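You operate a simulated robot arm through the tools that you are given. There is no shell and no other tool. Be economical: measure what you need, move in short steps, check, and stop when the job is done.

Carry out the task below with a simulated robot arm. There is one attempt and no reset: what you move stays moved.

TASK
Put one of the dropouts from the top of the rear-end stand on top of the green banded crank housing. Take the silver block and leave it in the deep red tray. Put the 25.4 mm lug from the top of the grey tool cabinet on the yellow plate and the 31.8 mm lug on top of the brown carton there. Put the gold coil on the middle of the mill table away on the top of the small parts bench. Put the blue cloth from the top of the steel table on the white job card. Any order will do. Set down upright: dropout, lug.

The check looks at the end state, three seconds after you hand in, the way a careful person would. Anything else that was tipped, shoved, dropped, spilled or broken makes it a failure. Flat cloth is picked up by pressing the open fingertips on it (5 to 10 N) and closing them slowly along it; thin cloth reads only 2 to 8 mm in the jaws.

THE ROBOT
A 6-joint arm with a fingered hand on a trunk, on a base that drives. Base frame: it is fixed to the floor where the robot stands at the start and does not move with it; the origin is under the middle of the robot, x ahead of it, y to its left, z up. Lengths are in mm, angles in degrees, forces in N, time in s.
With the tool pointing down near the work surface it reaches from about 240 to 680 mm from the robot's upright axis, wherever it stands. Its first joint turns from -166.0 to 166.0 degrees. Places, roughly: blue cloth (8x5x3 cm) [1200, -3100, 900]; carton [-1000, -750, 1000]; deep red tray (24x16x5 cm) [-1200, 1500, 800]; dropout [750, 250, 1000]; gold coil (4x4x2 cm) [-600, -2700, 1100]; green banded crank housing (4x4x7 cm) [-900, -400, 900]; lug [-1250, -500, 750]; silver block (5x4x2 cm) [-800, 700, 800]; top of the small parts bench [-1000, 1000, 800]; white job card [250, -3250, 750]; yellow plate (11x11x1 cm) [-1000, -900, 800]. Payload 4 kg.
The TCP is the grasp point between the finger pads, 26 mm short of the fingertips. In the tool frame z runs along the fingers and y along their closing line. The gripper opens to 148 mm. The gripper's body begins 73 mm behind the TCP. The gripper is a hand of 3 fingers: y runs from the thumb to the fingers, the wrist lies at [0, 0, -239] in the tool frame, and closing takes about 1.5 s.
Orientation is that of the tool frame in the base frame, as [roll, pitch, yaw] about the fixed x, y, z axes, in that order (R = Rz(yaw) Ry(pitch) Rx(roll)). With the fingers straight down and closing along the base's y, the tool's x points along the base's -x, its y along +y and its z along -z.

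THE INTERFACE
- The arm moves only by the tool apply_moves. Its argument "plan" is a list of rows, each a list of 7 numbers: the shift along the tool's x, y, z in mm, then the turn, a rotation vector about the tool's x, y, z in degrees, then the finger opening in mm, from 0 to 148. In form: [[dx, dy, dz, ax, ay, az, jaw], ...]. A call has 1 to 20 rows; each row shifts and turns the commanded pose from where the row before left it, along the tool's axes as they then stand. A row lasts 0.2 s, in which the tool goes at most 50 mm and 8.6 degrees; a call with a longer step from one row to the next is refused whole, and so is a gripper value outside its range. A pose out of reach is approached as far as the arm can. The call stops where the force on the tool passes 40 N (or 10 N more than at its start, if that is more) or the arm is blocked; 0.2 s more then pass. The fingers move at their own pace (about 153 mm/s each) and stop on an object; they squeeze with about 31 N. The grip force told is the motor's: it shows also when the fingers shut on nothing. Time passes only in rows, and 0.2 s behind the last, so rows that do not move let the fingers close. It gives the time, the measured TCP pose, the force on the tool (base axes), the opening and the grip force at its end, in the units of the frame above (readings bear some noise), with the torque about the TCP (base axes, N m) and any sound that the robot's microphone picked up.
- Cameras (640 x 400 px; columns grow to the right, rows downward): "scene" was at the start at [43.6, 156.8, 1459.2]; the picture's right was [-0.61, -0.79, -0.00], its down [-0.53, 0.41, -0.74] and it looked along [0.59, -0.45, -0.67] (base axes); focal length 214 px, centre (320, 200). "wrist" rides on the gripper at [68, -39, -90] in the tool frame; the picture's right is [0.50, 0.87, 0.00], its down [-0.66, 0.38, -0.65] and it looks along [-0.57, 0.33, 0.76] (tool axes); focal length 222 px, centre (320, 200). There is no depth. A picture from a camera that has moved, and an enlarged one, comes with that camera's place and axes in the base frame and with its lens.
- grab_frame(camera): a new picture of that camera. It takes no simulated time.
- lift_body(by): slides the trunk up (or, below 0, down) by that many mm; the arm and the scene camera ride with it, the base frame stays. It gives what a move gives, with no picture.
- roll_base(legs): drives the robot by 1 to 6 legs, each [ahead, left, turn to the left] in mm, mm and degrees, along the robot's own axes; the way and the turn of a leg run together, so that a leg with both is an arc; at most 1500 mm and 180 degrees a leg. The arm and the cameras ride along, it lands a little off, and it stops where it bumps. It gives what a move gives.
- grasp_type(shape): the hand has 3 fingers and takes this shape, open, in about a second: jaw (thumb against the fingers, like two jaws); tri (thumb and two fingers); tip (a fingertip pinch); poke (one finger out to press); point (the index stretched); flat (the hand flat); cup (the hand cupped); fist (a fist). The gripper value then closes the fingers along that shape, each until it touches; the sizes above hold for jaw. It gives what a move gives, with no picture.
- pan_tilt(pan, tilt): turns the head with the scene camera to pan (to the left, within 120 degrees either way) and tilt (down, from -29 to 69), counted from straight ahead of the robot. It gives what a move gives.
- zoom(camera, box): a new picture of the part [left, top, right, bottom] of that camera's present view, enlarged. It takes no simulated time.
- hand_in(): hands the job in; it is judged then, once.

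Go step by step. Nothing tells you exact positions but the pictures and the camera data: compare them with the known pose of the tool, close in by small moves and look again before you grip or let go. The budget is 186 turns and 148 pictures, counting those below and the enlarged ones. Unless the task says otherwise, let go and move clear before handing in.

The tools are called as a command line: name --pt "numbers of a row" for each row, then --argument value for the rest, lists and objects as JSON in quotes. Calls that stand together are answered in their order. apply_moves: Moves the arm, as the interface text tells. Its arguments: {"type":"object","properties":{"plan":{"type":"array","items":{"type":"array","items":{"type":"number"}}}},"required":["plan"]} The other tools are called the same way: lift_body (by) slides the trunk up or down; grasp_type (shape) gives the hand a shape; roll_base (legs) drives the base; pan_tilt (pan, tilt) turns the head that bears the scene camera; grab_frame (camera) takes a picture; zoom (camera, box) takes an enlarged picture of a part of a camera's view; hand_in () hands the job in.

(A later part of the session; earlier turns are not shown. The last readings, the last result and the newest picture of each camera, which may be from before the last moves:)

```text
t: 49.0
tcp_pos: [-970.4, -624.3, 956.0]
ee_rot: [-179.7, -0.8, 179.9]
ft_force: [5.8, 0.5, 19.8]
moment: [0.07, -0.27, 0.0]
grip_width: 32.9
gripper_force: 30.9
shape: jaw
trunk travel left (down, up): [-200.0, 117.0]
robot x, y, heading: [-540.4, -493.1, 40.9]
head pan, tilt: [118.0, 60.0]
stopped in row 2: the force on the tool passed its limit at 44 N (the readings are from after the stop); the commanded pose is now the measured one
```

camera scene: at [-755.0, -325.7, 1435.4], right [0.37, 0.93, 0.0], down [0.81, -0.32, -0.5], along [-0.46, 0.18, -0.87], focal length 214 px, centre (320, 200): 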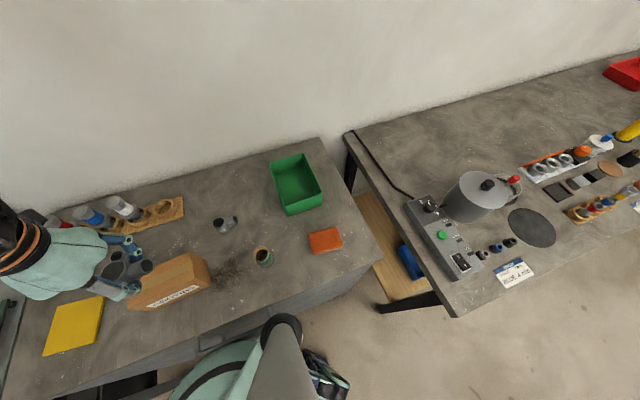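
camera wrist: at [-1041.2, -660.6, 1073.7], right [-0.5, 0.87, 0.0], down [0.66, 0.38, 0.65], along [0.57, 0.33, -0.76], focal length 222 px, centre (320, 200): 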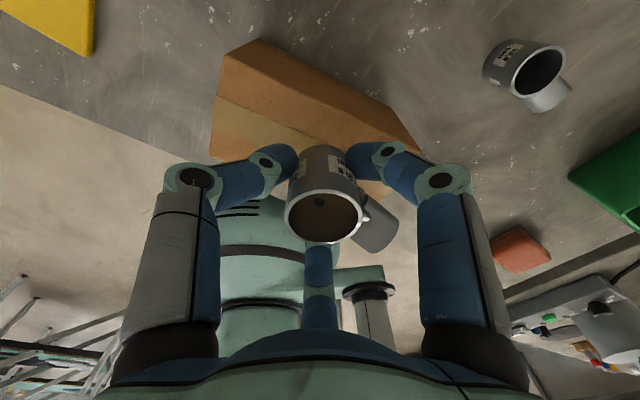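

Contact at TCP z≈957. I relieve 1 mm, open, and rise.

apply_moves --pt "0 0 -1.5 0 0 0 20" --pt "0 0 0 0 0 0 45" --pt "0 0 0 0 0 0 80" --pt "0 0 0 0 0 0 80" --pt "0 0 -20 0 0 0 80" --pt "0 0 -40 0 0 0 80" --pt "0 0 -40 0 0 0 80"

grab_frame --camera "wrist"

zoom --camera "scene" --box '[80, 210, 240, 310]'

```text
t: 50.6
tcp_pos: [-970.4, -624.2, 1056.3]
ee_rot: [-179.8, -0.5, 179.8]
ft_force: [0.2, -0.7, -0.6]
moment: [0.05, 0.01, -0.01]
grip_width: 79.4
gripper_force: 0.0
shape: jaw
trunk travel left (down, up): [-200.0, 117.0]
robot x, y, heading: [-537.6, -490.9, 40.7]
head pan, tilt: [118.0, 60.0]
```

```text
108 pictures are left
camera wrist: at [-1038.6, -661.1, 1149.0], right [-0.5, 0.87, 0.0], down [0.66, 0.38, 0.65], along [0.56, 0.32, -0.76], focal length 222 px, centre (320, 200)
```

wrist: 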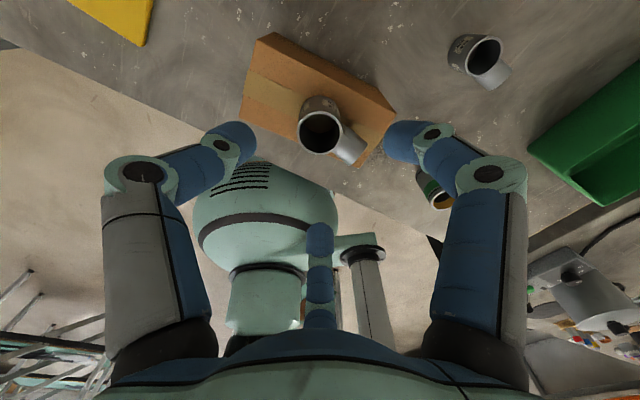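

```text
4.00 times, centred on (160, 260) of scene
camera zoom: at [-753.9, -325.8, 1435.6], right [0.37, 0.93, 0.0], down [0.81, -0.32, -0.5], along [-0.47, 0.18, -0.87], focal length 858 px, centre (960, -40)
```

zoom: 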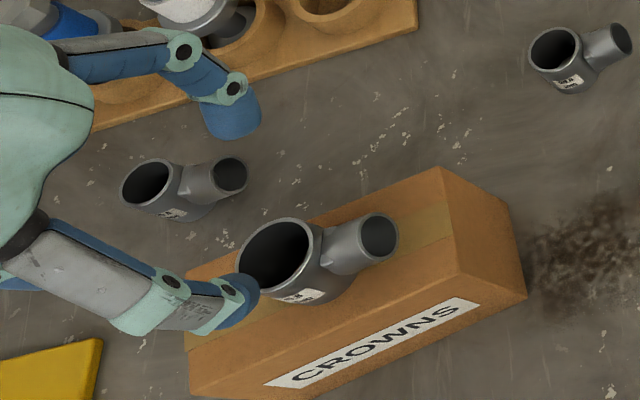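

The 31.8 lug stands on the carton. Next the 25.4 lug at about (-1090,-761); I move above it and turn 15° to keep a finger off the carton corner.

apply_moves --pt "29.9 -34.2 0 0 0 0 80" --pt "29.9 -34.2 0 0 0 0 80" --pt "29.9 -34.2 0 0 0 0 80" --pt "29.9 -34.2 0 0 0 0 80" --pt "0 0 30 0 0 7.5 80" --pt "0 0 30 0 0 7.5 80" --pt "0 0 0 0 0 0 80"

grab_frame --camera "wrist"

zoom --camera "scene" --box '[60, 190, 220, 290]'

```text
t: 52.2
tcp_pos: [-1097.8, -745.9, 995.8]
ee_rot: [-179.7, -0.6, 164.8]
ft_force: [-0.8, 0.2, 0.6]
moment: [0.02, 0.03, 0.03]
grip_width: 79.7
gripper_force: 0.1
shape: jaw
out of reach, approached as far as the arm can: row 4
trunk travel left (down, up): [-200.0, 117.0]
robot x, y, heading: [-540.9, -490.9, 40.8]
head pan, tilt: [118.0, 60.0]
```

```text
106 pictures are left
camera wrist: at [-1173.3, -764.6, 1089.0], right [-0.26, 0.97, 0.0], down [0.74, 0.2, 0.64], along [0.62, 0.17, -0.76], focal length 222 px, centre (320, 200)
```

wrist: 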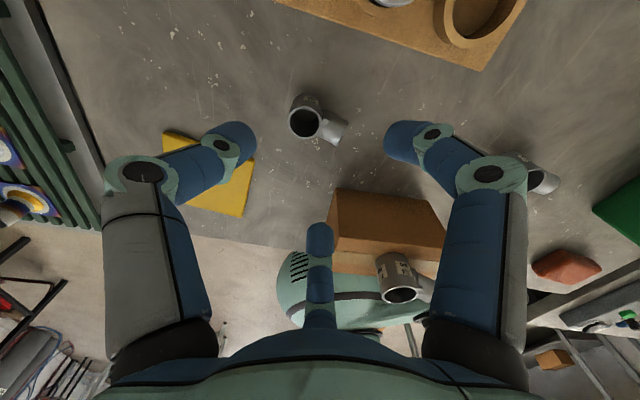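

```text
4.00 times, centred on (140, 240) of scene
camera zoom: at [-754.0, -325.8, 1435.6], right [0.37, 0.93, 0.0], down [0.81, -0.32, -0.5], along [-0.47, 0.18, -0.87], focal length 858 px, centre (1040, 40)
```

zoom: 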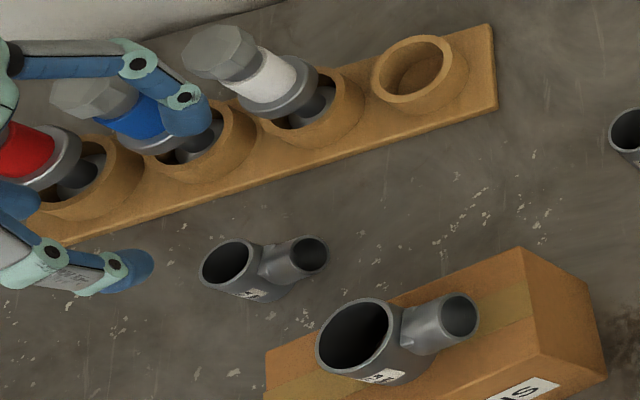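

The first joint is near its limit; I'll turn the base left 20°. I also read the label on this lug.

zoom --camera "scene" --box '[107, 247, 139, 267]'

roll_base --legs '[[0, 0, 20]]'

grab_frame --camera "wrist"

```text
16.00 times, centred on (123, 257) of scene
camera zoom: at [-754.0, -325.8, 1435.6], right [0.37, 0.93, 0.0], down [0.81, -0.32, -0.5], along [-0.47, 0.18, -0.87], focal length 3432 px, centre (3472, -712)
```

zoom: 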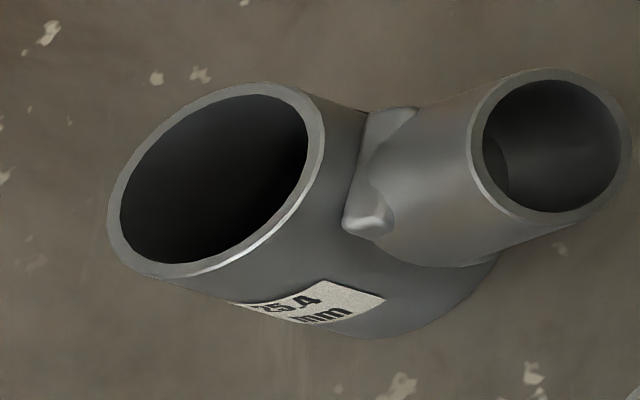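

```text
t: 53.7
tcp_pos: [-977.8, -921.8, 997.0]
ee_rot: [-179.7, -0.6, -175.0]
ft_force: [-0.6, -0.6, 0.4]
moment: [0.0, 0.01, 0.0]
grip_width: 79.6
gripper_force: 0.1
shape: jaw
trunk travel left (down, up): [-200.0, 117.0]
robot x, y, heading: [-537.3, -493.3, 60.6]
head pan, tilt: [118.0, 60.0]
```

```text
103 pictures are left
camera wrist: at [-1041.6, -964.7, 1089.1], right [-0.57, 0.82, 0.0], down [0.63, 0.44, 0.65], along [0.53, 0.37, -0.76], focal length 222 px, centre (320, 200)
```

wrist: 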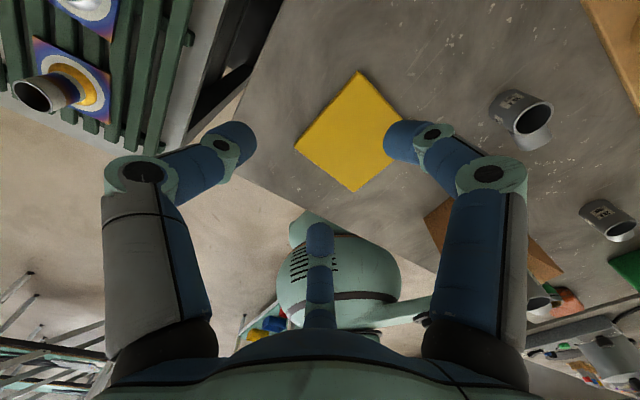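

The label reads 25.4. Lug at (-1090,-757); plate centre about (-970,-871). I rotate the tool back and go above the lug.

apply_moves --pt "0 0 0 0 0 6.7 80" --pt "0 0 0 0 0 6.7 80" --pt "0 0 0 0 0 6.6 80" --pt "30.2 26.1 0 0 0 0 80" --pt "30.2 26.1 0 0 0 0 80" --pt "30.2 26.1 0 0 0 0 80" --pt "30.2 26.1 0 0 0 0 80" --pt "30.2 26.1 0 0 0 0 80" --pt "0 0 35 0 0 0 80" --pt "0 0 20 0 0 0 80" --pt "0 0 0 0 0 0 80"

grab_frame --camera "wrist"

```text
t: 56.1
tcp_pos: [-1091.5, -757.9, 941.3]
ee_rot: [-179.5, -0.4, 164.9]
ft_force: [0.4, 0.2, 0.0]
moment: [-0.01, 0.01, 0.0]
grip_width: 79.8
gripper_force: 0.1
shape: jaw
trunk travel left (down, up): [-200.0, 117.0]
robot x, y, heading: [-539.0, -494.6, 60.4]
head pan, tilt: [118.0, 60.0]
```

```text
102 pictures are left
camera wrist: at [-1166.5, -775.5, 1033.7], right [-0.26, 0.97, 0.0], down [0.74, 0.2, 0.65], along [0.62, 0.16, -0.76], focal length 222 px, centre (320, 200)
```

wrist: 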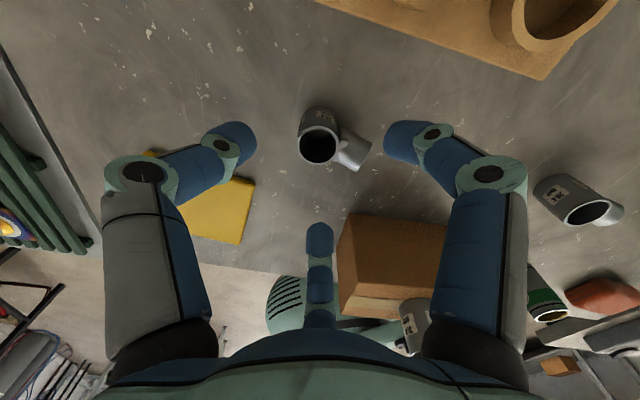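

Centred. Descend and grip.

apply_moves --pt "0 0 25 -0.5 -0.4 0 80" --pt "0 0 25 0 0 0 80" --pt "0 0 22 0 0 0 80" --pt "0 0 0 0 0 0 80" --pt "0 0 0 0 0 0 30" --pt "0 0 0 0 0 0 15" --pt "0 0 0 0 0 0 15" --pt "0 0 0 0 0 0 15" --pt "0 0 0 0 0 0 15" --pt "0 0 0 0 0 0 15"

grab_frame --camera "wrist"

```text
t: 58.3
tcp_pos: [-1089.3, -757.9, 869.0]
ee_rot: [-180.0, 0.0, 164.9]
ft_force: [0.5, -0.5, 0.0]
moment: [0.01, -0.02, 0.0]
grip_width: 26.8
gripper_force: 30.8
shape: jaw
trunk travel left (down, up): [-200.0, 117.0]
robot x, y, heading: [-541.2, -489.6, 60.5]
head pan, tilt: [118.0, 60.0]
```

```text
101 pictures are left
camera wrist: at [-1166.0, -776.7, 960.6], right [-0.26, 0.97, 0.0], down [0.73, 0.19, 0.65], along [0.63, 0.17, -0.76], focal length 222 px, centre (320, 200)
```

wrist: 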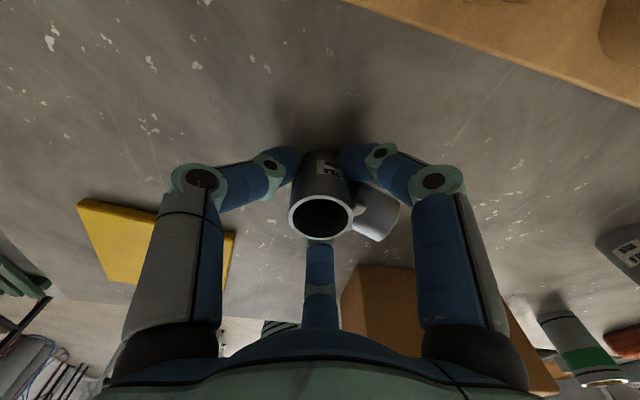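

Gripped. Lift and move over the yellow plate.

apply_moves --pt "0 0 -20 0 0 0 15" --pt "0 0 -40 0 0 0 15" --pt "0 0 -30 0 0 0 15" --pt "-36.1 -19.8 0 0 0 0 15" --pt "-36.1 -19.8 0 0 0 0 15" --pt "-36.1 -19.8 0 0 0 0 15" --pt "-36.1 -19.8 0 0 0 0 15" --pt "0 0 0 0 0 0 15"

grab_frame --camera "wrist"

grab_frame --camera "scene"

```text
t: 60.1
tcp_pos: [-972.9, -872.1, 959.6]
ee_rot: [180.0, -0.1, 164.9]
ft_force: [0.4, -0.5, -0.7]
moment: [0.0, 0.01, 0.0]
grip_width: 26.5
gripper_force: 31.1
shape: jaw
trunk travel left (down, up): [-200.0, 117.0]
robot x, y, heading: [-541.1, -493.7, 60.6]
head pan, tilt: [118.0, 60.0]
```

```text
100 pictures are left
camera wrist: at [-1048.7, -889.5, 1051.0], right [-0.26, 0.97, 0.0], down [0.73, 0.19, 0.65], along [0.63, 0.17, -0.76], focal length 222 px, centre (320, 200)
```

wrist: 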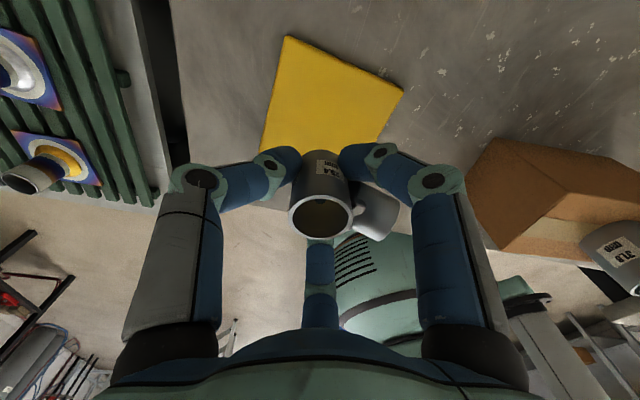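

```text
99 pictures are left
camera scene: at [-799.2, -409.7, 1435.5], right [0.03, 1.0, 0.0], down [0.87, -0.02, -0.5], along [-0.5, 0.01, -0.87], focal length 214 px, centre (320, 200)
```

scene: 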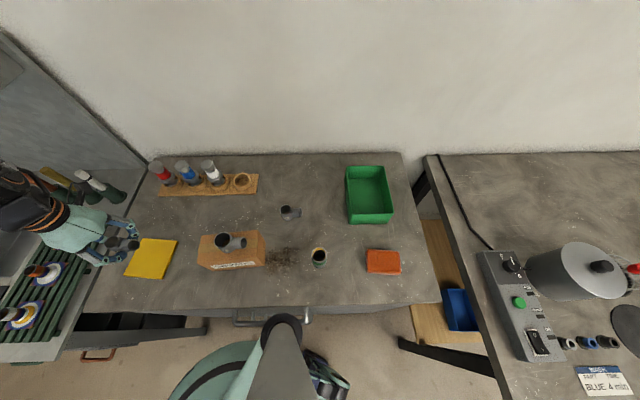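

Over the plate; I shift slightly to its centre and lower.

apply_moves --pt "-3.5 6 20 0 0 0 15" --pt "0 0 30 0 0 0 15" --pt "0 0 14 0 0 0 15" --pt "0 0 3 0 0 0 15" --pt "0 0 3 0 0 0 15" --pt "0 0 0 0 0 0 15"

```text
t: 61.5
tcp_pos: [-967.1, -866.5, 889.6]
ee_rot: [179.9, 0.0, 164.8]
ft_force: [-0.9, 1.0, -0.7]
moment: [-0.03, -0.02, 0.03]
grip_width: 26.6
gripper_force: 30.9
shape: jaw
trunk travel left (down, up): [-200.0, 117.0]
robot x, y, heading: [-540.6, -492.0, 60.3]
head pan, tilt: [118.0, 60.0]
```

apply_moves --pt "0 0 3 0 0 0 15" --pt "0 0 2 0 0 0 15" --pt "0 0 2 0 0 0 15" --pt "0 0 0 0 0 0 15"

```text
t: 62.5
tcp_pos: [-966.8, -866.2, 883.6]
ee_rot: [-179.9, 0.1, 164.9]
ft_force: [-0.4, -0.2, -1.1]
moment: [-0.03, -0.02, -0.03]
grip_width: 26.5
gripper_force: 30.8
shape: jaw
trunk travel left (down, up): [-200.0, 117.0]
robot x, y, heading: [-539.0, -496.4, 60.7]
head pan, tilt: [118.0, 60.0]
```

apply_moves --pt "0 0 2 0 0 0 15" --pt "0 0 1 0 0 0 15" --pt "0 0 0 0 0 0 15"

```text
t: 63.3
tcp_pos: [-967.1, -867.5, 879.8]
ee_rot: [180.0, 0.1, 164.9]
ft_force: [0.5, 0.1, 0.3]
moment: [0.0, 0.0, -0.01]
grip_width: 26.5
gripper_force: 31.0
shape: jaw
trunk travel left (down, up): [-200.0, 117.0]
robot x, y, heading: [-542.7, -494.3, 60.6]
head pan, tilt: [118.0, 60.0]
```

apply_moves --pt "0 0 2 0 0 0 15" --pt "0 0 0 0 0 0 15"

```text
t: 63.9
tcp_pos: [-967.3, -866.7, 877.3]
ee_rot: [-180.0, 0.0, 164.9]
ft_force: [0.1, -0.9, 3.3]
moment: [0.01, -0.02, -0.04]
grip_width: 26.7
gripper_force: 31.1
shape: jaw
trunk travel left (down, up): [-200.0, 117.0]
robot x, y, heading: [-539.8, -492.5, 60.5]
head pan, tilt: [118.0, 60.0]
```

Contact. Release and rise.

apply_moves --pt "0 0 0 0 0 0 40" --pt "0 0 0 0 0 0 75" --pt "0 0 0 0 0 0 75" --pt "0 0 -20 0 0 0 80" --pt "0 0 -45 0 0 0 80" --pt "0 0 -45 0 0 0 80" --pt "0 0 -45 0 0 0 80" --pt "0 0 0 0 0 0 80"

grab_frame --camera "wrist"

zoom --camera "scene" --box '[280, 200, 360, 280]'

```text
t: 65.7
tcp_pos: [-966.0, -865.8, 1033.6]
ee_rot: [-180.0, 0.0, 165.0]
ft_force: [-0.2, -0.1, -0.2]
moment: [0.01, 0.0, -0.01]
grip_width: 79.5
gripper_force: 0.1
shape: jaw
trunk travel left (down, up): [-200.0, 117.0]
robot x, y, heading: [-539.7, -490.1, 60.3]
head pan, tilt: [118.0, 60.0]
```

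```text
98 pictures are left
camera wrist: at [-1042.3, -884.1, 1124.7], right [-0.26, 0.97, 0.0], down [0.73, 0.19, 0.65], along [0.63, 0.17, -0.76], focal length 222 px, centre (320, 200)
```

wrist: 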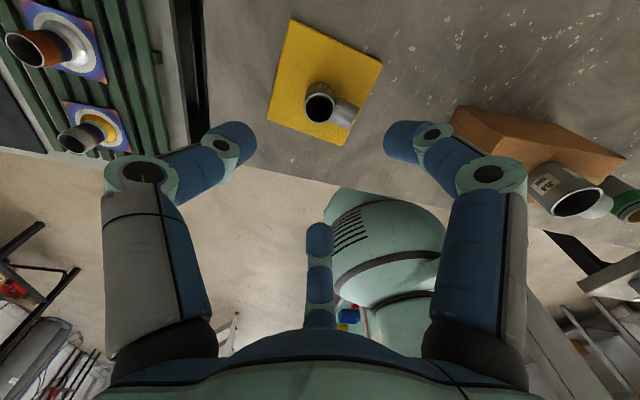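

```text
5.00 times, centred on (320, 240) of scene
camera zoom: at [-799.0, -410.2, 1435.5], right [0.03, 1.0, 0.0], down [0.87, -0.02, -0.5], along [-0.5, 0.01, -0.87], focal length 1072 px, centre (320, 0)
```

zoom: 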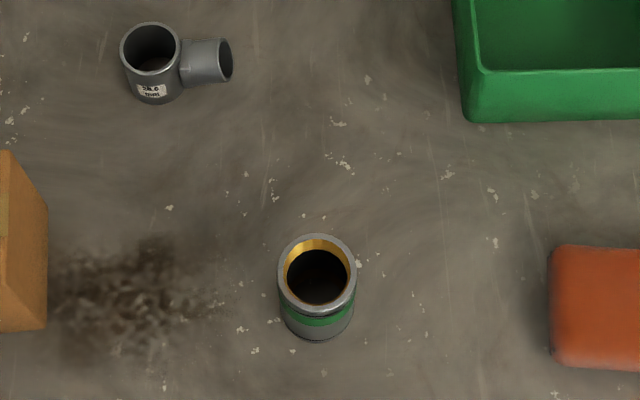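

Both lugs are set. Next the dropout: I retract and raise the arm, then drive back to the front table, turned so that the arm side faces it.

apply_moves --pt "-22 33 -20 0 0 0 100" --pt "-22 33 -20 0 0 0 100" --pt "-22 33 -20 0 0 0 100" --pt "-22 33 -20 0 0 0 100" --pt "-22 33 -20 0 0 0 100"

roll_base --legs '[[148, -261, 0], [658, 40, 0], [0, 0, 160]]'

pan_tilt --pan 119 --tilt 55

grab_frame --camera "wrist"

```text
t: 66.9
tcp_pos: [-814.9, -734.5, 1133.8]
ee_rot: [180.0, -0.1, 164.9]
ft_force: [-0.7, 0.4, -0.4]
moment: [0.01, 0.03, 0.01]
grip_width: 99.6
gripper_force: 0.1
shape: jaw
trunk travel left (down, up): [-200.0, 117.0]
robot x, y, heading: [-533.5, -494.7, 60.4]
head pan, tilt: [118.0, 60.0]
```

```text
t: 79.5
tcp_pos: [402.6, 213.5, 1132.8]
ee_rot: [179.9, 0.0, -38.6]
ft_force: [-0.1, -0.6, 0.0]
moment: [-0.02, -0.02, 0.04]
grip_width: 99.5
gripper_force: 0.0
shape: jaw
trunk travel left (down, up): [-200.0, 117.0]
robot x, y, heading: [52.7, 98.5, -142.9]
head pan, tilt: [118.0, 60.0]
```

```text
t: 80.2
tcp_pos: [403.9, 212.7, 1131.6]
ee_rot: [180.0, 0.0, -38.5]
ft_force: [0.5, -0.1, 0.2]
moment: [0.02, 0.01, -0.02]
grip_width: 99.4
gripper_force: 0.1
shape: jaw
trunk travel left (down, up): [-200.0, 117.0]
robot x, y, heading: [53.1, 100.5, -142.9]
head pan, tilt: [119.0, 55.0]
```

```text
96 pictures are left
camera wrist: at [480.2, 203.1, 1224.3], right [-0.15, -0.99, 0.0], down [-0.75, 0.11, 0.65], along [-0.65, 0.1, -0.76], focal length 222 px, centre (320, 200)
```

wrist: 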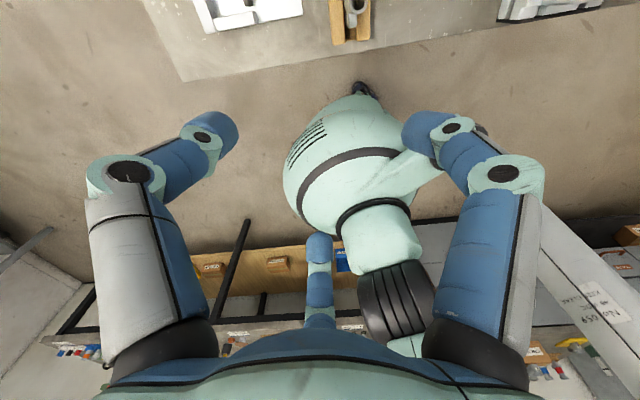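

grab_frame --camera "scene"

zoom --camera "scene" --box '[0, 80, 256, 240]'

```text
95 pictures are left
camera scene: at [266.0, -84.7, 1441.6], right [-0.41, -0.91, 0.0], down [-0.75, 0.33, -0.57], along [0.52, -0.23, -0.82], focal length 214 px, centre (320, 200)
```

scene: 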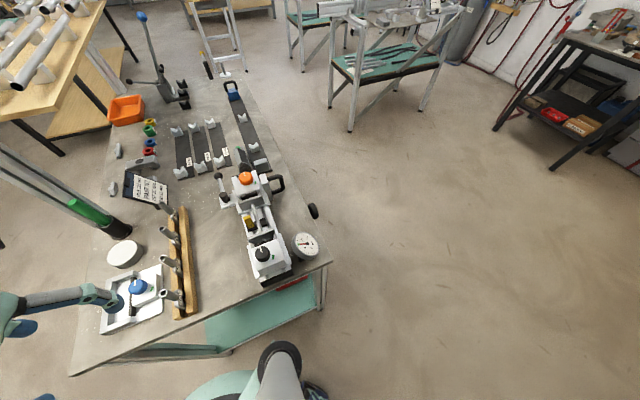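

```text
2.50 times, centred on (128, 160) of scene
camera zoom: at [266.0, -84.7, 1441.6], right [-0.41, -0.91, 0.0], down [-0.75, 0.33, -0.57], along [0.52, -0.23, -0.82], focal length 536 px, centre (800, 300)
```

zoom: 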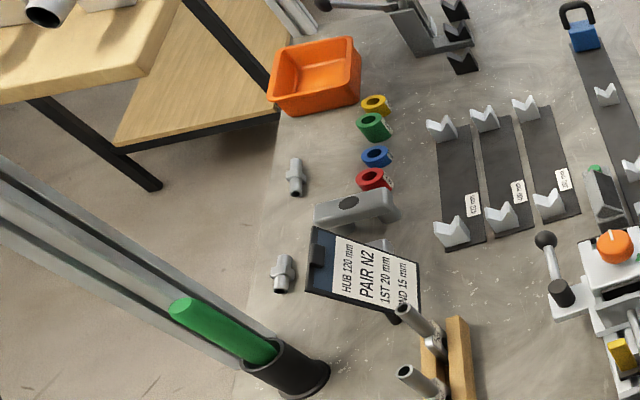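

zoom --camera "scene" --box '[100, 138, 132, 202]'

zoom --camera "scene" --box '[136, 200, 216, 320]'

```text
6.25 times, centred on (116, 170) of scene
camera zoom: at [266.0, -84.7, 1441.6], right [-0.41, -0.91, 0.0], down [-0.75, 0.33, -0.57], along [0.52, -0.23, -0.82], focal length 1340 px, centre (1595, 388)
```

zoom: 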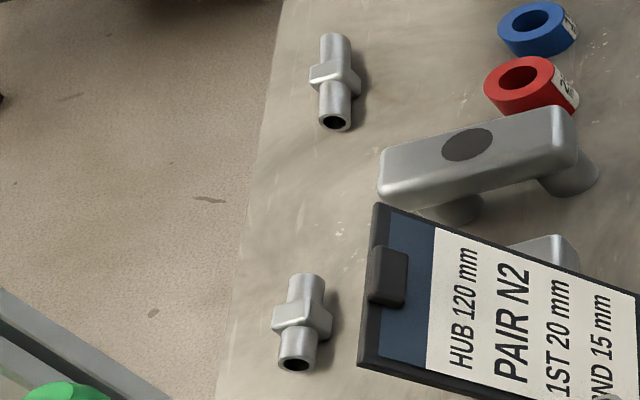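

```text
3.33 times, centred on (176, 260) of scene
camera zoom: at [266.0, -84.7, 1441.6], right [-0.41, -0.91, 0.0], down [-0.75, 0.33, -0.57], along [0.52, -0.23, -0.82], focal length 715 px, centre (800, 0)
```

zoom: 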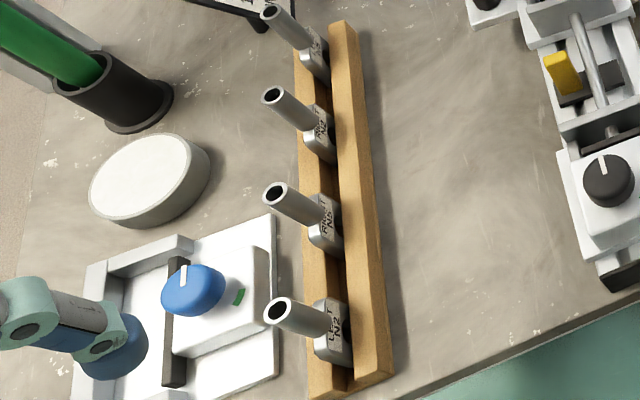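

The dropouts are the labelled plate-with-tube pieces standing in the slotted wood rack. I look closer at their shape.

zoom --camera "scene" --box '[160, 265, 192, 295]'

zoom --camera "scene" --box '[160, 240, 192, 270]'

```text
13.33 times, centred on (176, 280) of scene
camera zoom: at [266.0, -84.7, 1441.6], right [-0.41, -0.91, 0.0], down [-0.75, 0.33, -0.57], along [0.52, -0.23, -0.82], focal length 2860 px, centre (2240, -867)
```

zoom: 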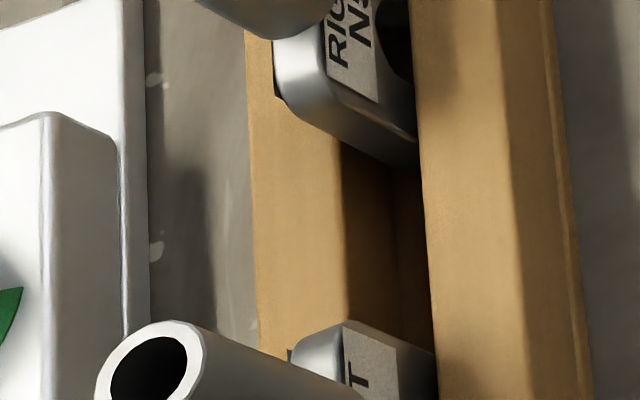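

```text
13.33 times, centred on (176, 255) of scene
camera zoom: at [266.0, -84.7, 1441.6], right [-0.41, -0.91, 0.0], down [-0.75, 0.33, -0.57], along [0.52, -0.23, -0.82], focal length 2860 px, centre (2240, -533)
```

zoom: 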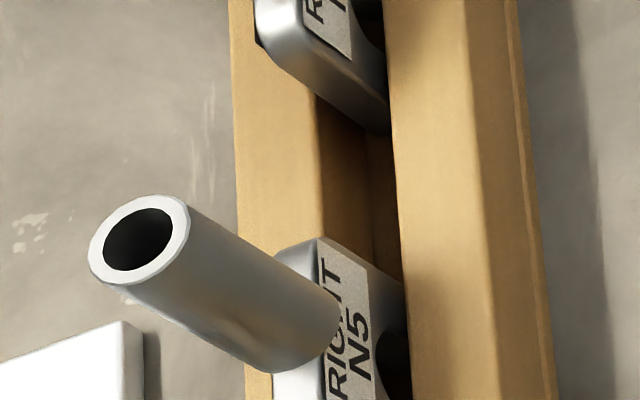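

Tube tops at about (480,166,976), then every 80 mm along x. I move above the nearest, fingers oriented away from the neighbour, and look.

apply_moves --pt "0 0 0 0 0 -8.5 100" --pt "29.8 0.9 24 0 0 0 80" --pt "29.8 0.9 24 0 0 0 70" --pt "29.8 0.9 24 0 0 0 70" --pt "0 0 0 0 0 0 70"

grab_frame --camera "wrist"

zoom --camera "scene" --box '[112, 240, 208, 320]'

```text
t: 81.4
tcp_pos: [481.3, 165.8, 1060.7]
ee_rot: [179.9, -0.2, -30.0]
ft_force: [-0.3, 0.2, -0.7]
moment: [0.01, 0.0, 0.04]
grip_width: 70.2
gripper_force: 0.0
shape: jaw
trunk travel left (down, up): [-200.0, 117.0]
robot x, y, heading: [52.6, 97.8, -142.7]
head pan, tilt: [119.0, 55.0]
```

```text
89 pictures are left
camera wrist: at [558.4, 167.9, 1152.8], right [0.0, -1.0, 0.0], down [-0.76, 0.0, 0.65], along [-0.65, 0.0, -0.76], focal length 222 px, centre (320, 200)
```

wrist: 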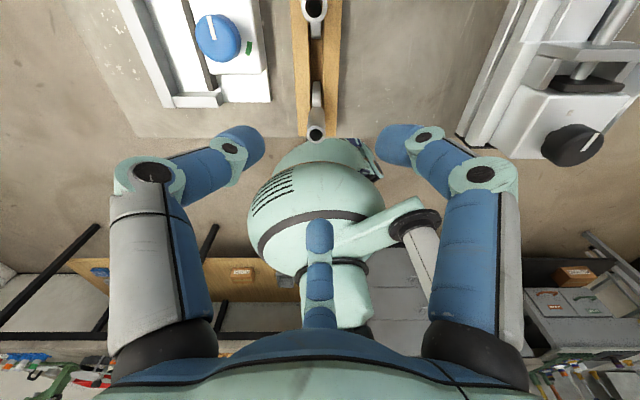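

```text
5.00 times, centred on (160, 280) of scene
camera zoom: at [265.4, -84.5, 1441.8], right [-0.41, -0.91, 0.0], down [-0.75, 0.33, -0.57], along [0.52, -0.23, -0.82], focal length 1072 px, centre (1120, -200)
```

zoom: 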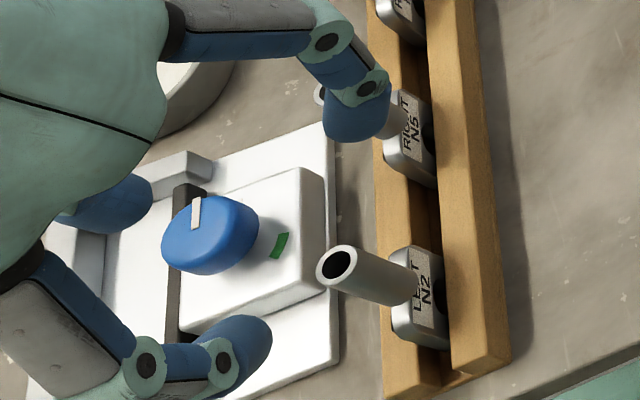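

zoom --camera "wrist" --box '[272, 0, 368, 150]'

```text
2.67 times, centred on (320, 75) of wrist
camera zoom: at [558.4, 167.9, 1152.8], right [0.0, -1.0, 0.0], down [-0.76, 0.0, 0.65], along [-0.65, 0.0, -0.76], focal length 592 px, centre (320, 533)
```

zoom: 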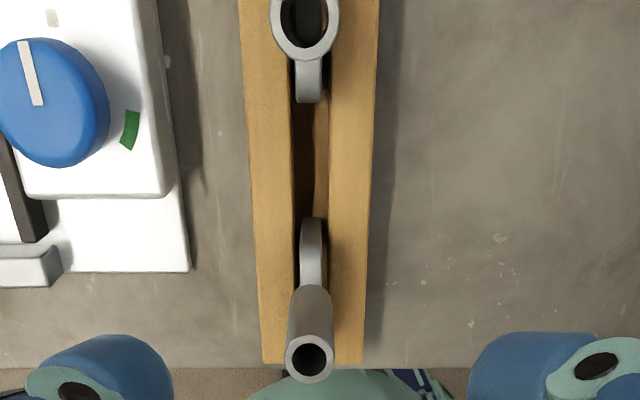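

The plate is ~9 mm thick, ~36 mm long with its top at z≈940, tube ~16 mm on top. I lower so the tips stay just above the plate and look.

apply_moves --pt "-1.5 -2.6 30 0 0 0 70" --pt "0 0 30 0 0 0 70" --pt "0 0 25 0 0 0 60" --pt "0 0 0 0 0 0 60"

grab_frame --camera "wrist"

zoom --camera "scene" --box '[112, 240, 208, 320]'

```text
t: 82.4
tcp_pos: [479.9, 169.2, 974.7]
ee_rot: [-180.0, -0.1, -30.1]
ft_force: [-1.4, 0.1, -0.2]
moment: [-0.01, -0.01, -0.02]
grip_width: 60.2
gripper_force: 0.0
shape: jaw
trunk travel left (down, up): [-200.0, 117.0]
robot x, y, heading: [54.5, 101.2, -143.0]
head pan, tilt: [119.0, 55.0]
```

```text
86 pictures are left
camera wrist: at [557.3, 170.5, 1066.6], right [0.0, -1.0, 0.0], down [-0.76, 0.0, 0.65], along [-0.65, 0.0, -0.76], focal length 222 px, centre (320, 200)
```

wrist: 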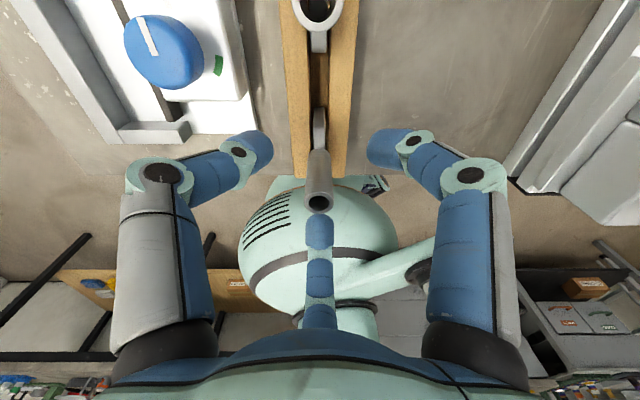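

```text
5.00 times, centred on (160, 280) of scene
camera zoom: at [265.8, -84.7, 1441.7], right [-0.41, -0.91, 0.0], down [-0.75, 0.33, -0.57], along [0.52, -0.23, -0.82], focal length 1072 px, centre (1120, -200)
```

zoom: 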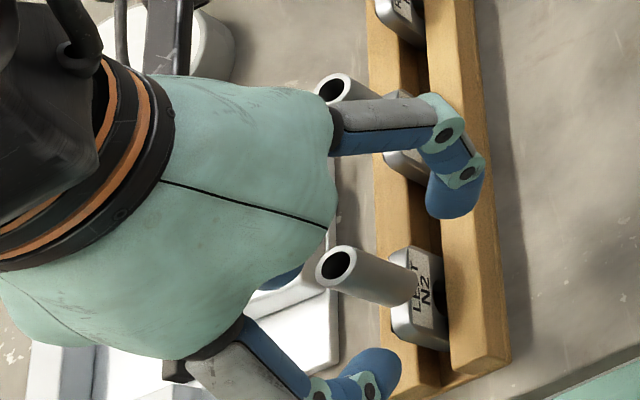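

Tube is centred among the fingers. Close.

apply_moves --pt "-1.5 -1 2 0 0 0 60" --pt "0 0 0 0 0 0 25" --pt "0 0 0 0 0 0 5" --pt "0 0 0 0 0 0 5" --pt "0 0 0 0 0 0 5" --pt "0 0 0 0 0 0 5" --pt "0 0 0 0 0 0 5"

grab_frame --camera "wrist"

```text
t: 84.0
tcp_pos: [479.3, 171.4, 973.2]
ee_rot: [179.9, 0.0, -30.1]
ft_force: [0.1, -0.8, 0.0]
moment: [0.01, -0.03, 0.01]
grip_width: 10.1
gripper_force: 31.1
shape: jaw
trunk travel left (down, up): [-200.0, 117.0]
robot x, y, heading: [51.0, 101.7, -142.7]
head pan, tilt: [119.0, 55.0]
```

```text
84 pictures are left
camera wrist: at [556.5, 172.5, 1064.6], right [0.0, -1.0, 0.0], down [-0.76, 0.0, 0.65], along [-0.65, 0.0, -0.76], focal length 222 px, centre (320, 200)
```

wrist: 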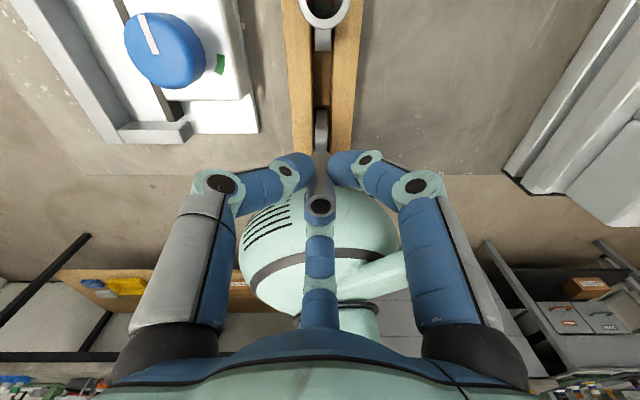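

Gripped. Lift straight up 120 mm and inspect.

apply_moves --pt "0 0 -10 0 0 0 5" --pt "0 0 -20 0 0 0 5" --pt "0 0 -30 0 0 0 5" --pt "0 0 -30 0 0 0 5" --pt "0 0 -30 0 0 0 5" --pt "0 0 0 0 0 0 5"

grab_frame --camera "wrist"

zoom --camera "scene" --box '[80, 240, 208, 320]'

```text
t: 85.4
tcp_pos: [480.8, 170.5, 1094.8]
ee_rot: [180.0, 0.0, -30.1]
ft_force: [-0.1, 0.1, -0.1]
moment: [0.03, -0.01, -0.04]
grip_width: 10.5
gripper_force: 30.8
shape: jaw
trunk travel left (down, up): [-200.0, 117.0]
robot x, y, heading: [54.4, 100.3, -142.8]
head pan, tilt: [119.0, 55.0]
```

```text
83 pictures are left
camera wrist: at [557.9, 172.1, 1186.5], right [0.0, -1.0, 0.0], down [-0.76, 0.0, 0.65], along [-0.65, 0.0, -0.76], focal length 222 px, centre (320, 200)
```

wrist: 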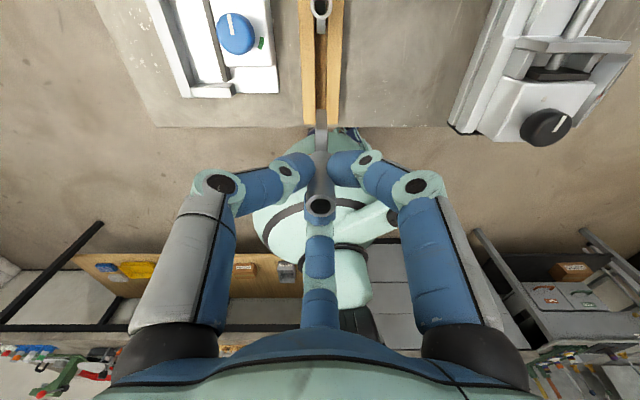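

```text
5.00 times, centred on (144, 280) of scene
camera zoom: at [266.3, -84.6, 1441.6], right [-0.41, -0.91, 0.0], down [-0.75, 0.33, -0.57], along [0.52, -0.23, -0.82], focal length 1072 px, centre (1200, -200)
```

zoom: 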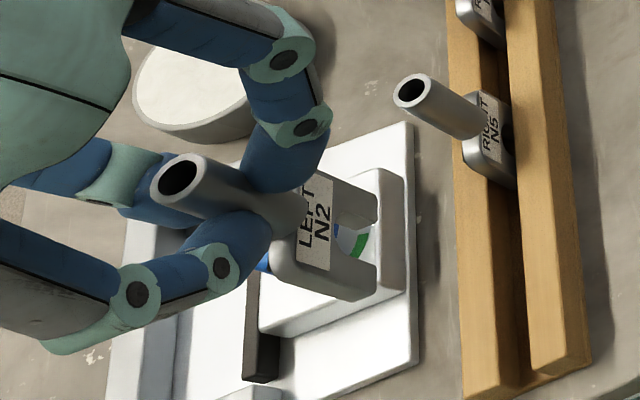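

It's a plate with a downward U-slot (two prongs), tube on top. The housing is a ring, so I need its exact length; I zoom in.

zoom --camera "scene" --box '[128, 270, 160, 304]'

```text
11.76 times, centred on (144, 287) of scene
camera zoom: at [266.3, -84.6, 1441.6], right [-0.41, -0.91, 0.0], down [-0.75, 0.33, -0.57], along [0.52, -0.23, -0.82], focal length 2523 px, centre (2391, -824)
```

zoom: 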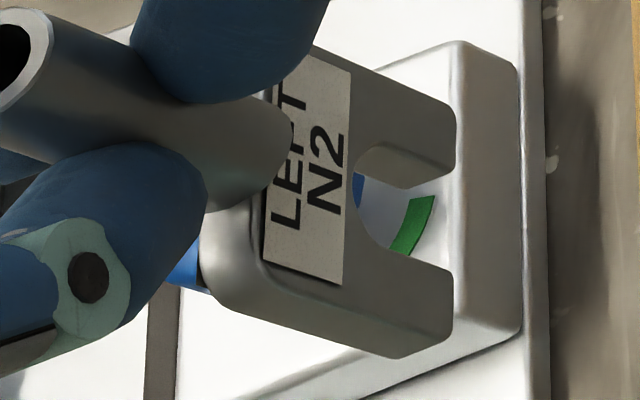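

The plate is about 37 mm long with two ~11 mm prongs and stands centred under the tube. Housing ring ≈40 mm outer/32 inner, so I'll set it on a chord a few mm off the ring centre for solid support. I raise, retract and drive to the cabinet.

apply_moves --pt "-17.3 10 -20 0 0 0 5" --pt "-17.3 10 -20 0 0 0 5" --pt "-17.3 10 -20 0 0 0 5" --pt "0 0 0 0 0 0 5"

roll_base --legs '[[0, 0, -100], [0, 0, -60], [-773, 185, 0]]'

pan_tilt --pan 119 --tilt 60

grab_frame --camera "wrist"

```text
t: 86.4
tcp_pos: [420.1, 171.3, 1154.0]
ee_rot: [180.0, -0.1, -30.1]
ft_force: [-0.2, -0.2, -1.6]
moment: [-0.03, 0.01, 0.0]
grip_width: 10.3
gripper_force: 31.0
shape: jaw
trunk travel left (down, up): [-200.0, 117.0]
robot x, y, heading: [50.6, 99.1, -142.8]
head pan, tilt: [119.0, 55.0]
```

```text
t: 97.7
tcp_pos: [-884.8, -602.8, 1154.9]
ee_rot: [-180.0, 0.0, 166.8]
ft_force: [-0.9, 0.4, -0.3]
moment: [-0.02, -0.03, -0.02]
grip_width: 10.2
gripper_force: 30.4
shape: jaw
trunk travel left (down, up): [-200.0, 117.0]
robot x, y, heading: [-551.1, -428.3, 53.8]
head pan, tilt: [119.0, 55.0]
```

```text
t: 98.3
tcp_pos: [-884.7, -603.0, 1153.5]
ee_rot: [-179.9, 0.0, 166.9]
ft_force: [-0.1, 0.0, -0.6]
moment: [0.01, 0.01, 0.0]
grip_width: 10.6
gripper_force: 30.3
shape: jaw
trunk travel left (down, up): [-200.0, 117.0]
robot x, y, heading: [-549.9, -426.2, 53.9]
head pan, tilt: [119.0, 60.0]
```

```text
80 pictures are left
camera wrist: at [-959.1, -622.8, 1245.7], right [-0.29, 0.96, 0.0], down [0.72, 0.22, 0.65], along [0.63, 0.19, -0.76], focal length 222 px, centre (320, 200)
```

wrist: 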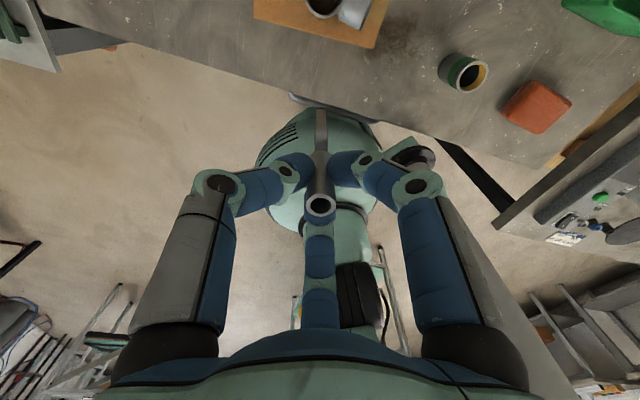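

Housing confirmed at about (-949.5,-409), top z≈903. I move above it.

apply_moves --pt "21.9 35.8 0 0 0 0 5" --pt "21.9 35.8 10 0 0 0 5" --pt "21.9 35.8 20 0 0 0 5" --pt "21.9 35.8 25 0 0 0 5" --pt "21.9 35.8 25 0 0 0 5" --pt "0 0 0 0 0 0 5"

grab_frame --camera "wrist"

grab_frame --camera "scene"

```text
t: 99.7
tcp_pos: [-949.0, -400.5, 1072.0]
ee_rot: [179.9, 0.0, 166.8]
ft_force: [-0.2, 0.4, -0.6]
moment: [0.0, 0.03, -0.01]
grip_width: 10.1
gripper_force: 31.7
shape: jaw
trunk travel left (down, up): [-200.0, 117.0]
robot x, y, heading: [-548.2, -429.0, 54.1]
head pan, tilt: [119.0, 60.0]
```

```text
79 pictures are left
camera wrist: at [-1024.7, -420.7, 1163.7], right [-0.29, 0.96, 0.0], down [0.73, 0.22, 0.65], along [0.62, 0.19, -0.76], focal length 222 px, centre (320, 200)
```

wrist: 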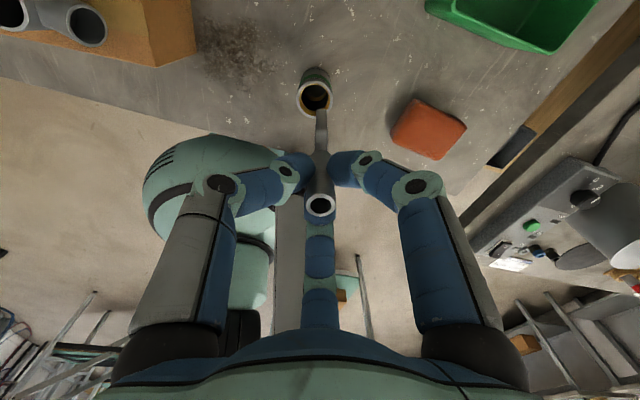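

```text
78 pictures are left
camera scene: at [-809.7, -307.6, 1446.8], right [0.23, 0.97, 0.0], down [0.76, -0.18, -0.63], along [-0.61, 0.15, -0.78], focal length 214 px, centre (320, 200)
```

scene: 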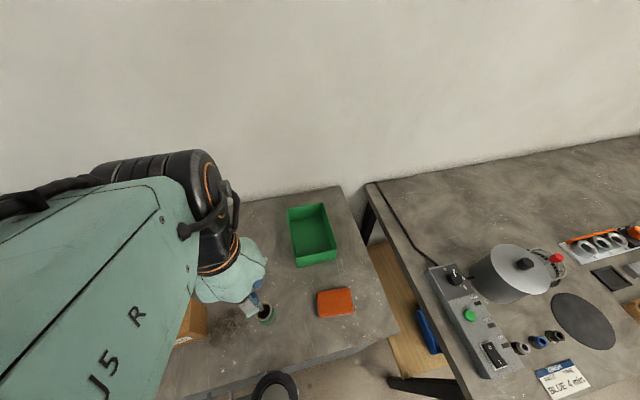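

zoom --camera "scene" --box '[232, 280, 296, 330]'

zoom --camera "wrist" --box '[272, 60, 368, 220]'

```text
8.00 times, centred on (264, 305) of scene
camera zoom: at [-809.7, -307.6, 1446.8], right [0.23, 0.97, 0.0], down [0.76, -0.18, -0.63], along [-0.61, 0.15, -0.78], focal length 1716 px, centre (768, -640)
```

zoom: 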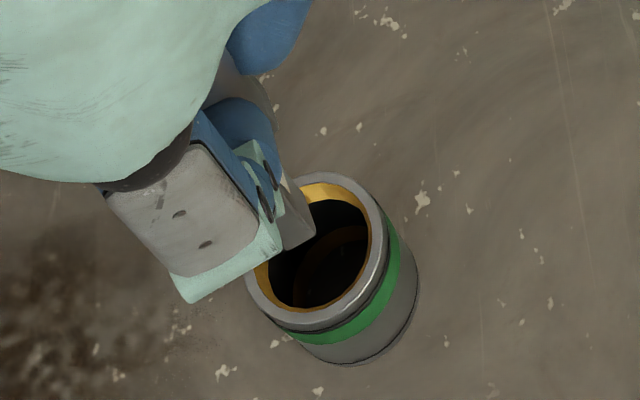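

```text
2.50 times, centred on (320, 140) of wrist
camera zoom: at [-1024.7, -420.7, 1163.7], right [-0.29, 0.96, 0.0], down [0.73, 0.22, 0.65], along [0.62, 0.19, -0.76], focal length 555 px, centre (320, 350)
```

zoom: 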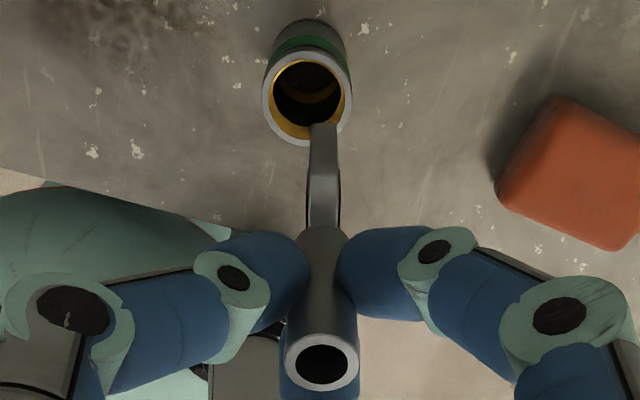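

The plate is nearly aligned with the ring's axis, offset ~7 mm as wanted. I descend to a small gap and look again.

apply_moves --pt "-1.9 -1.2 25 0 0 0 5" --pt "0 0 25 0 0 0 5" --pt "0 0 17 0 0 0 5" --pt "0 0 0 0 0 0 5" --pt "0 0 0 0 0 0 5"

zoom --camera "wrist" --box '[272, 60, 368, 220]'

zoom --camera "scene" --box '[232, 280, 296, 330]'

```text
t: 100.9
tcp_pos: [-947.3, -403.9, 1006.6]
ee_rot: [179.9, 0.0, 166.8]
ft_force: [0.1, 0.5, -1.2]
moment: [-0.03, 0.02, -0.04]
grip_width: 10.1
gripper_force: 31.5
shape: jaw
trunk travel left (down, up): [-200.0, 117.0]
robot x, y, heading: [-553.7, -431.8, 53.9]
head pan, tilt: [119.0, 60.0]
```

```text
2.50 times, centred on (320, 140) of wrist
camera zoom: at [-1023.3, -423.8, 1097.6], right [-0.29, 0.96, 0.0], down [0.72, 0.22, 0.65], along [0.63, 0.19, -0.76], focal length 555 px, centre (320, 350)
```

zoom: 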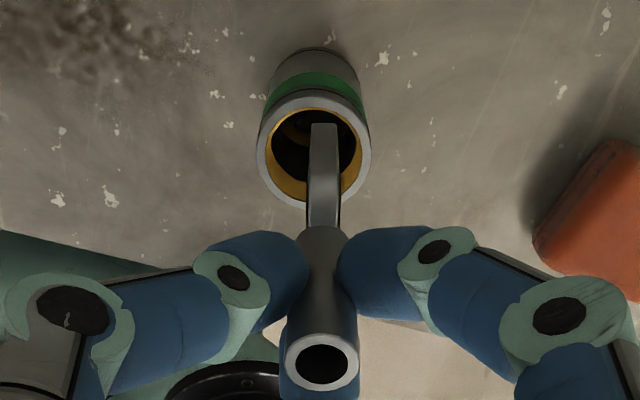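

```text
8.00 times, centred on (264, 305) of scene
camera zoom: at [-804.3, -315.2, 1437.7], right [0.14, 0.99, 0.0], down [0.84, -0.12, -0.53], along [-0.52, 0.08, -0.85], focal length 1716 px, centre (768, -640)
```

zoom: 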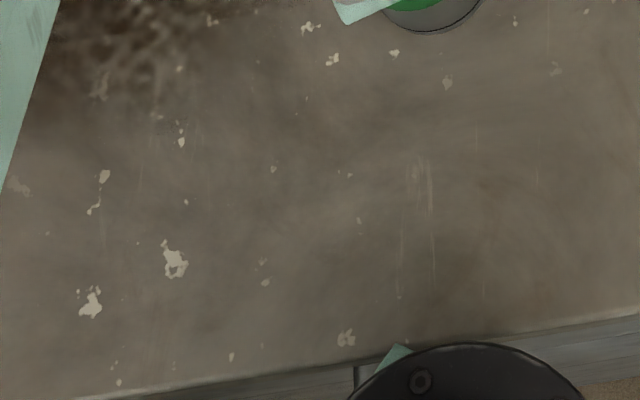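

apply_moves --pt "3.5 2.0 8 0 0 0 5" --pt "0 0 4 0 0 0 5" --pt "0 0 0 0 0 0 5" --pt "0 0 0 0 0 0 5"

zoom --camera "wrist" --box '[272, 80, 368, 240]'

zoom --camera "scene" --box '[232, 230, 312, 290]'

```text
t: 101.9
tcp_pos: [-950.5, -400.6, 995.8]
ee_rot: [179.9, 0.0, 166.8]
ft_force: [0.0, 0.5, -0.6]
moment: [0.01, -0.02, 0.02]
grip_width: 10.2
gripper_force: 30.9
shape: jaw
trunk travel left (down, up): [-200.0, 117.0]
robot x, y, heading: [-553.7, -427.2, 53.9]
head pan, tilt: [119.0, 60.0]
```

```text
2.50 times, centred on (320, 160) of wrist
camera zoom: at [-1026.1, -421.8, 1086.5], right [-0.29, 0.96, 0.0], down [0.72, 0.22, 0.65], along [0.63, 0.19, -0.76], focal length 555 px, centre (320, 300)
```

zoom: 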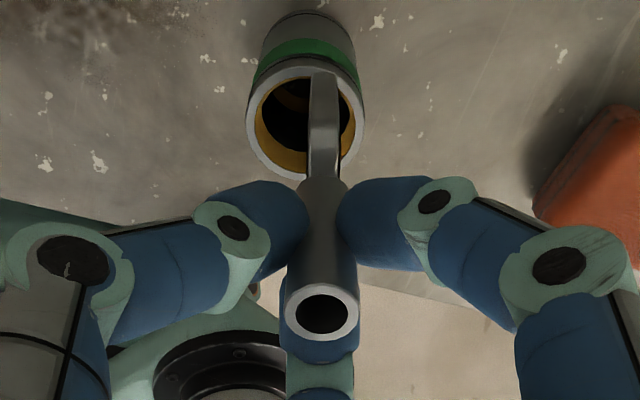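

```text
6.67 times, centred on (272, 260) of scene
camera zoom: at [-802.4, -316.9, 1435.6], right [0.12, 0.99, 0.0], down [0.86, -0.11, -0.5], along [-0.5, 0.06, -0.87], focal length 1430 px, centre (640, -200)
```

zoom: 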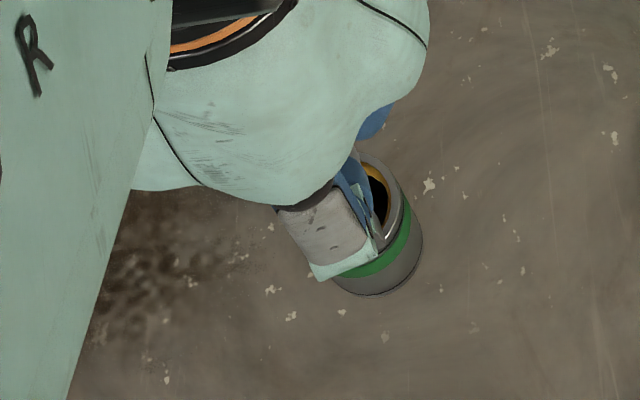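

Offset ≈6 mm, along-axis within 1.5 mm. I nudge 1 mm and lower in small steps.

apply_moves --pt "0.9 -0.5 4 0 0 0 5" --pt "0 0 3 0 0 0 5" --pt "0 0 2 0 0 0 5" --pt "0 0 0 0 0 0 5"

```text
t: 102.7
tcp_pos: [-953.6, -401.7, 992.6]
ee_rot: [-179.9, -0.6, 166.8]
ft_force: [4.4, 1.1, 29.1]
moment: [0.03, -0.11, 0.05]
grip_width: 12.0
gripper_force: 30.6
shape: jaw
trunk travel left (down, up): [-200.0, 117.0]
robot x, y, heading: [-556.8, -423.3, 53.8]
head pan, tilt: [119.0, 60.0]
stopped in row 3: the force on the tool passed its limit at 43 N (the readings are from after the stop); the commanded pose is now the measured one
```

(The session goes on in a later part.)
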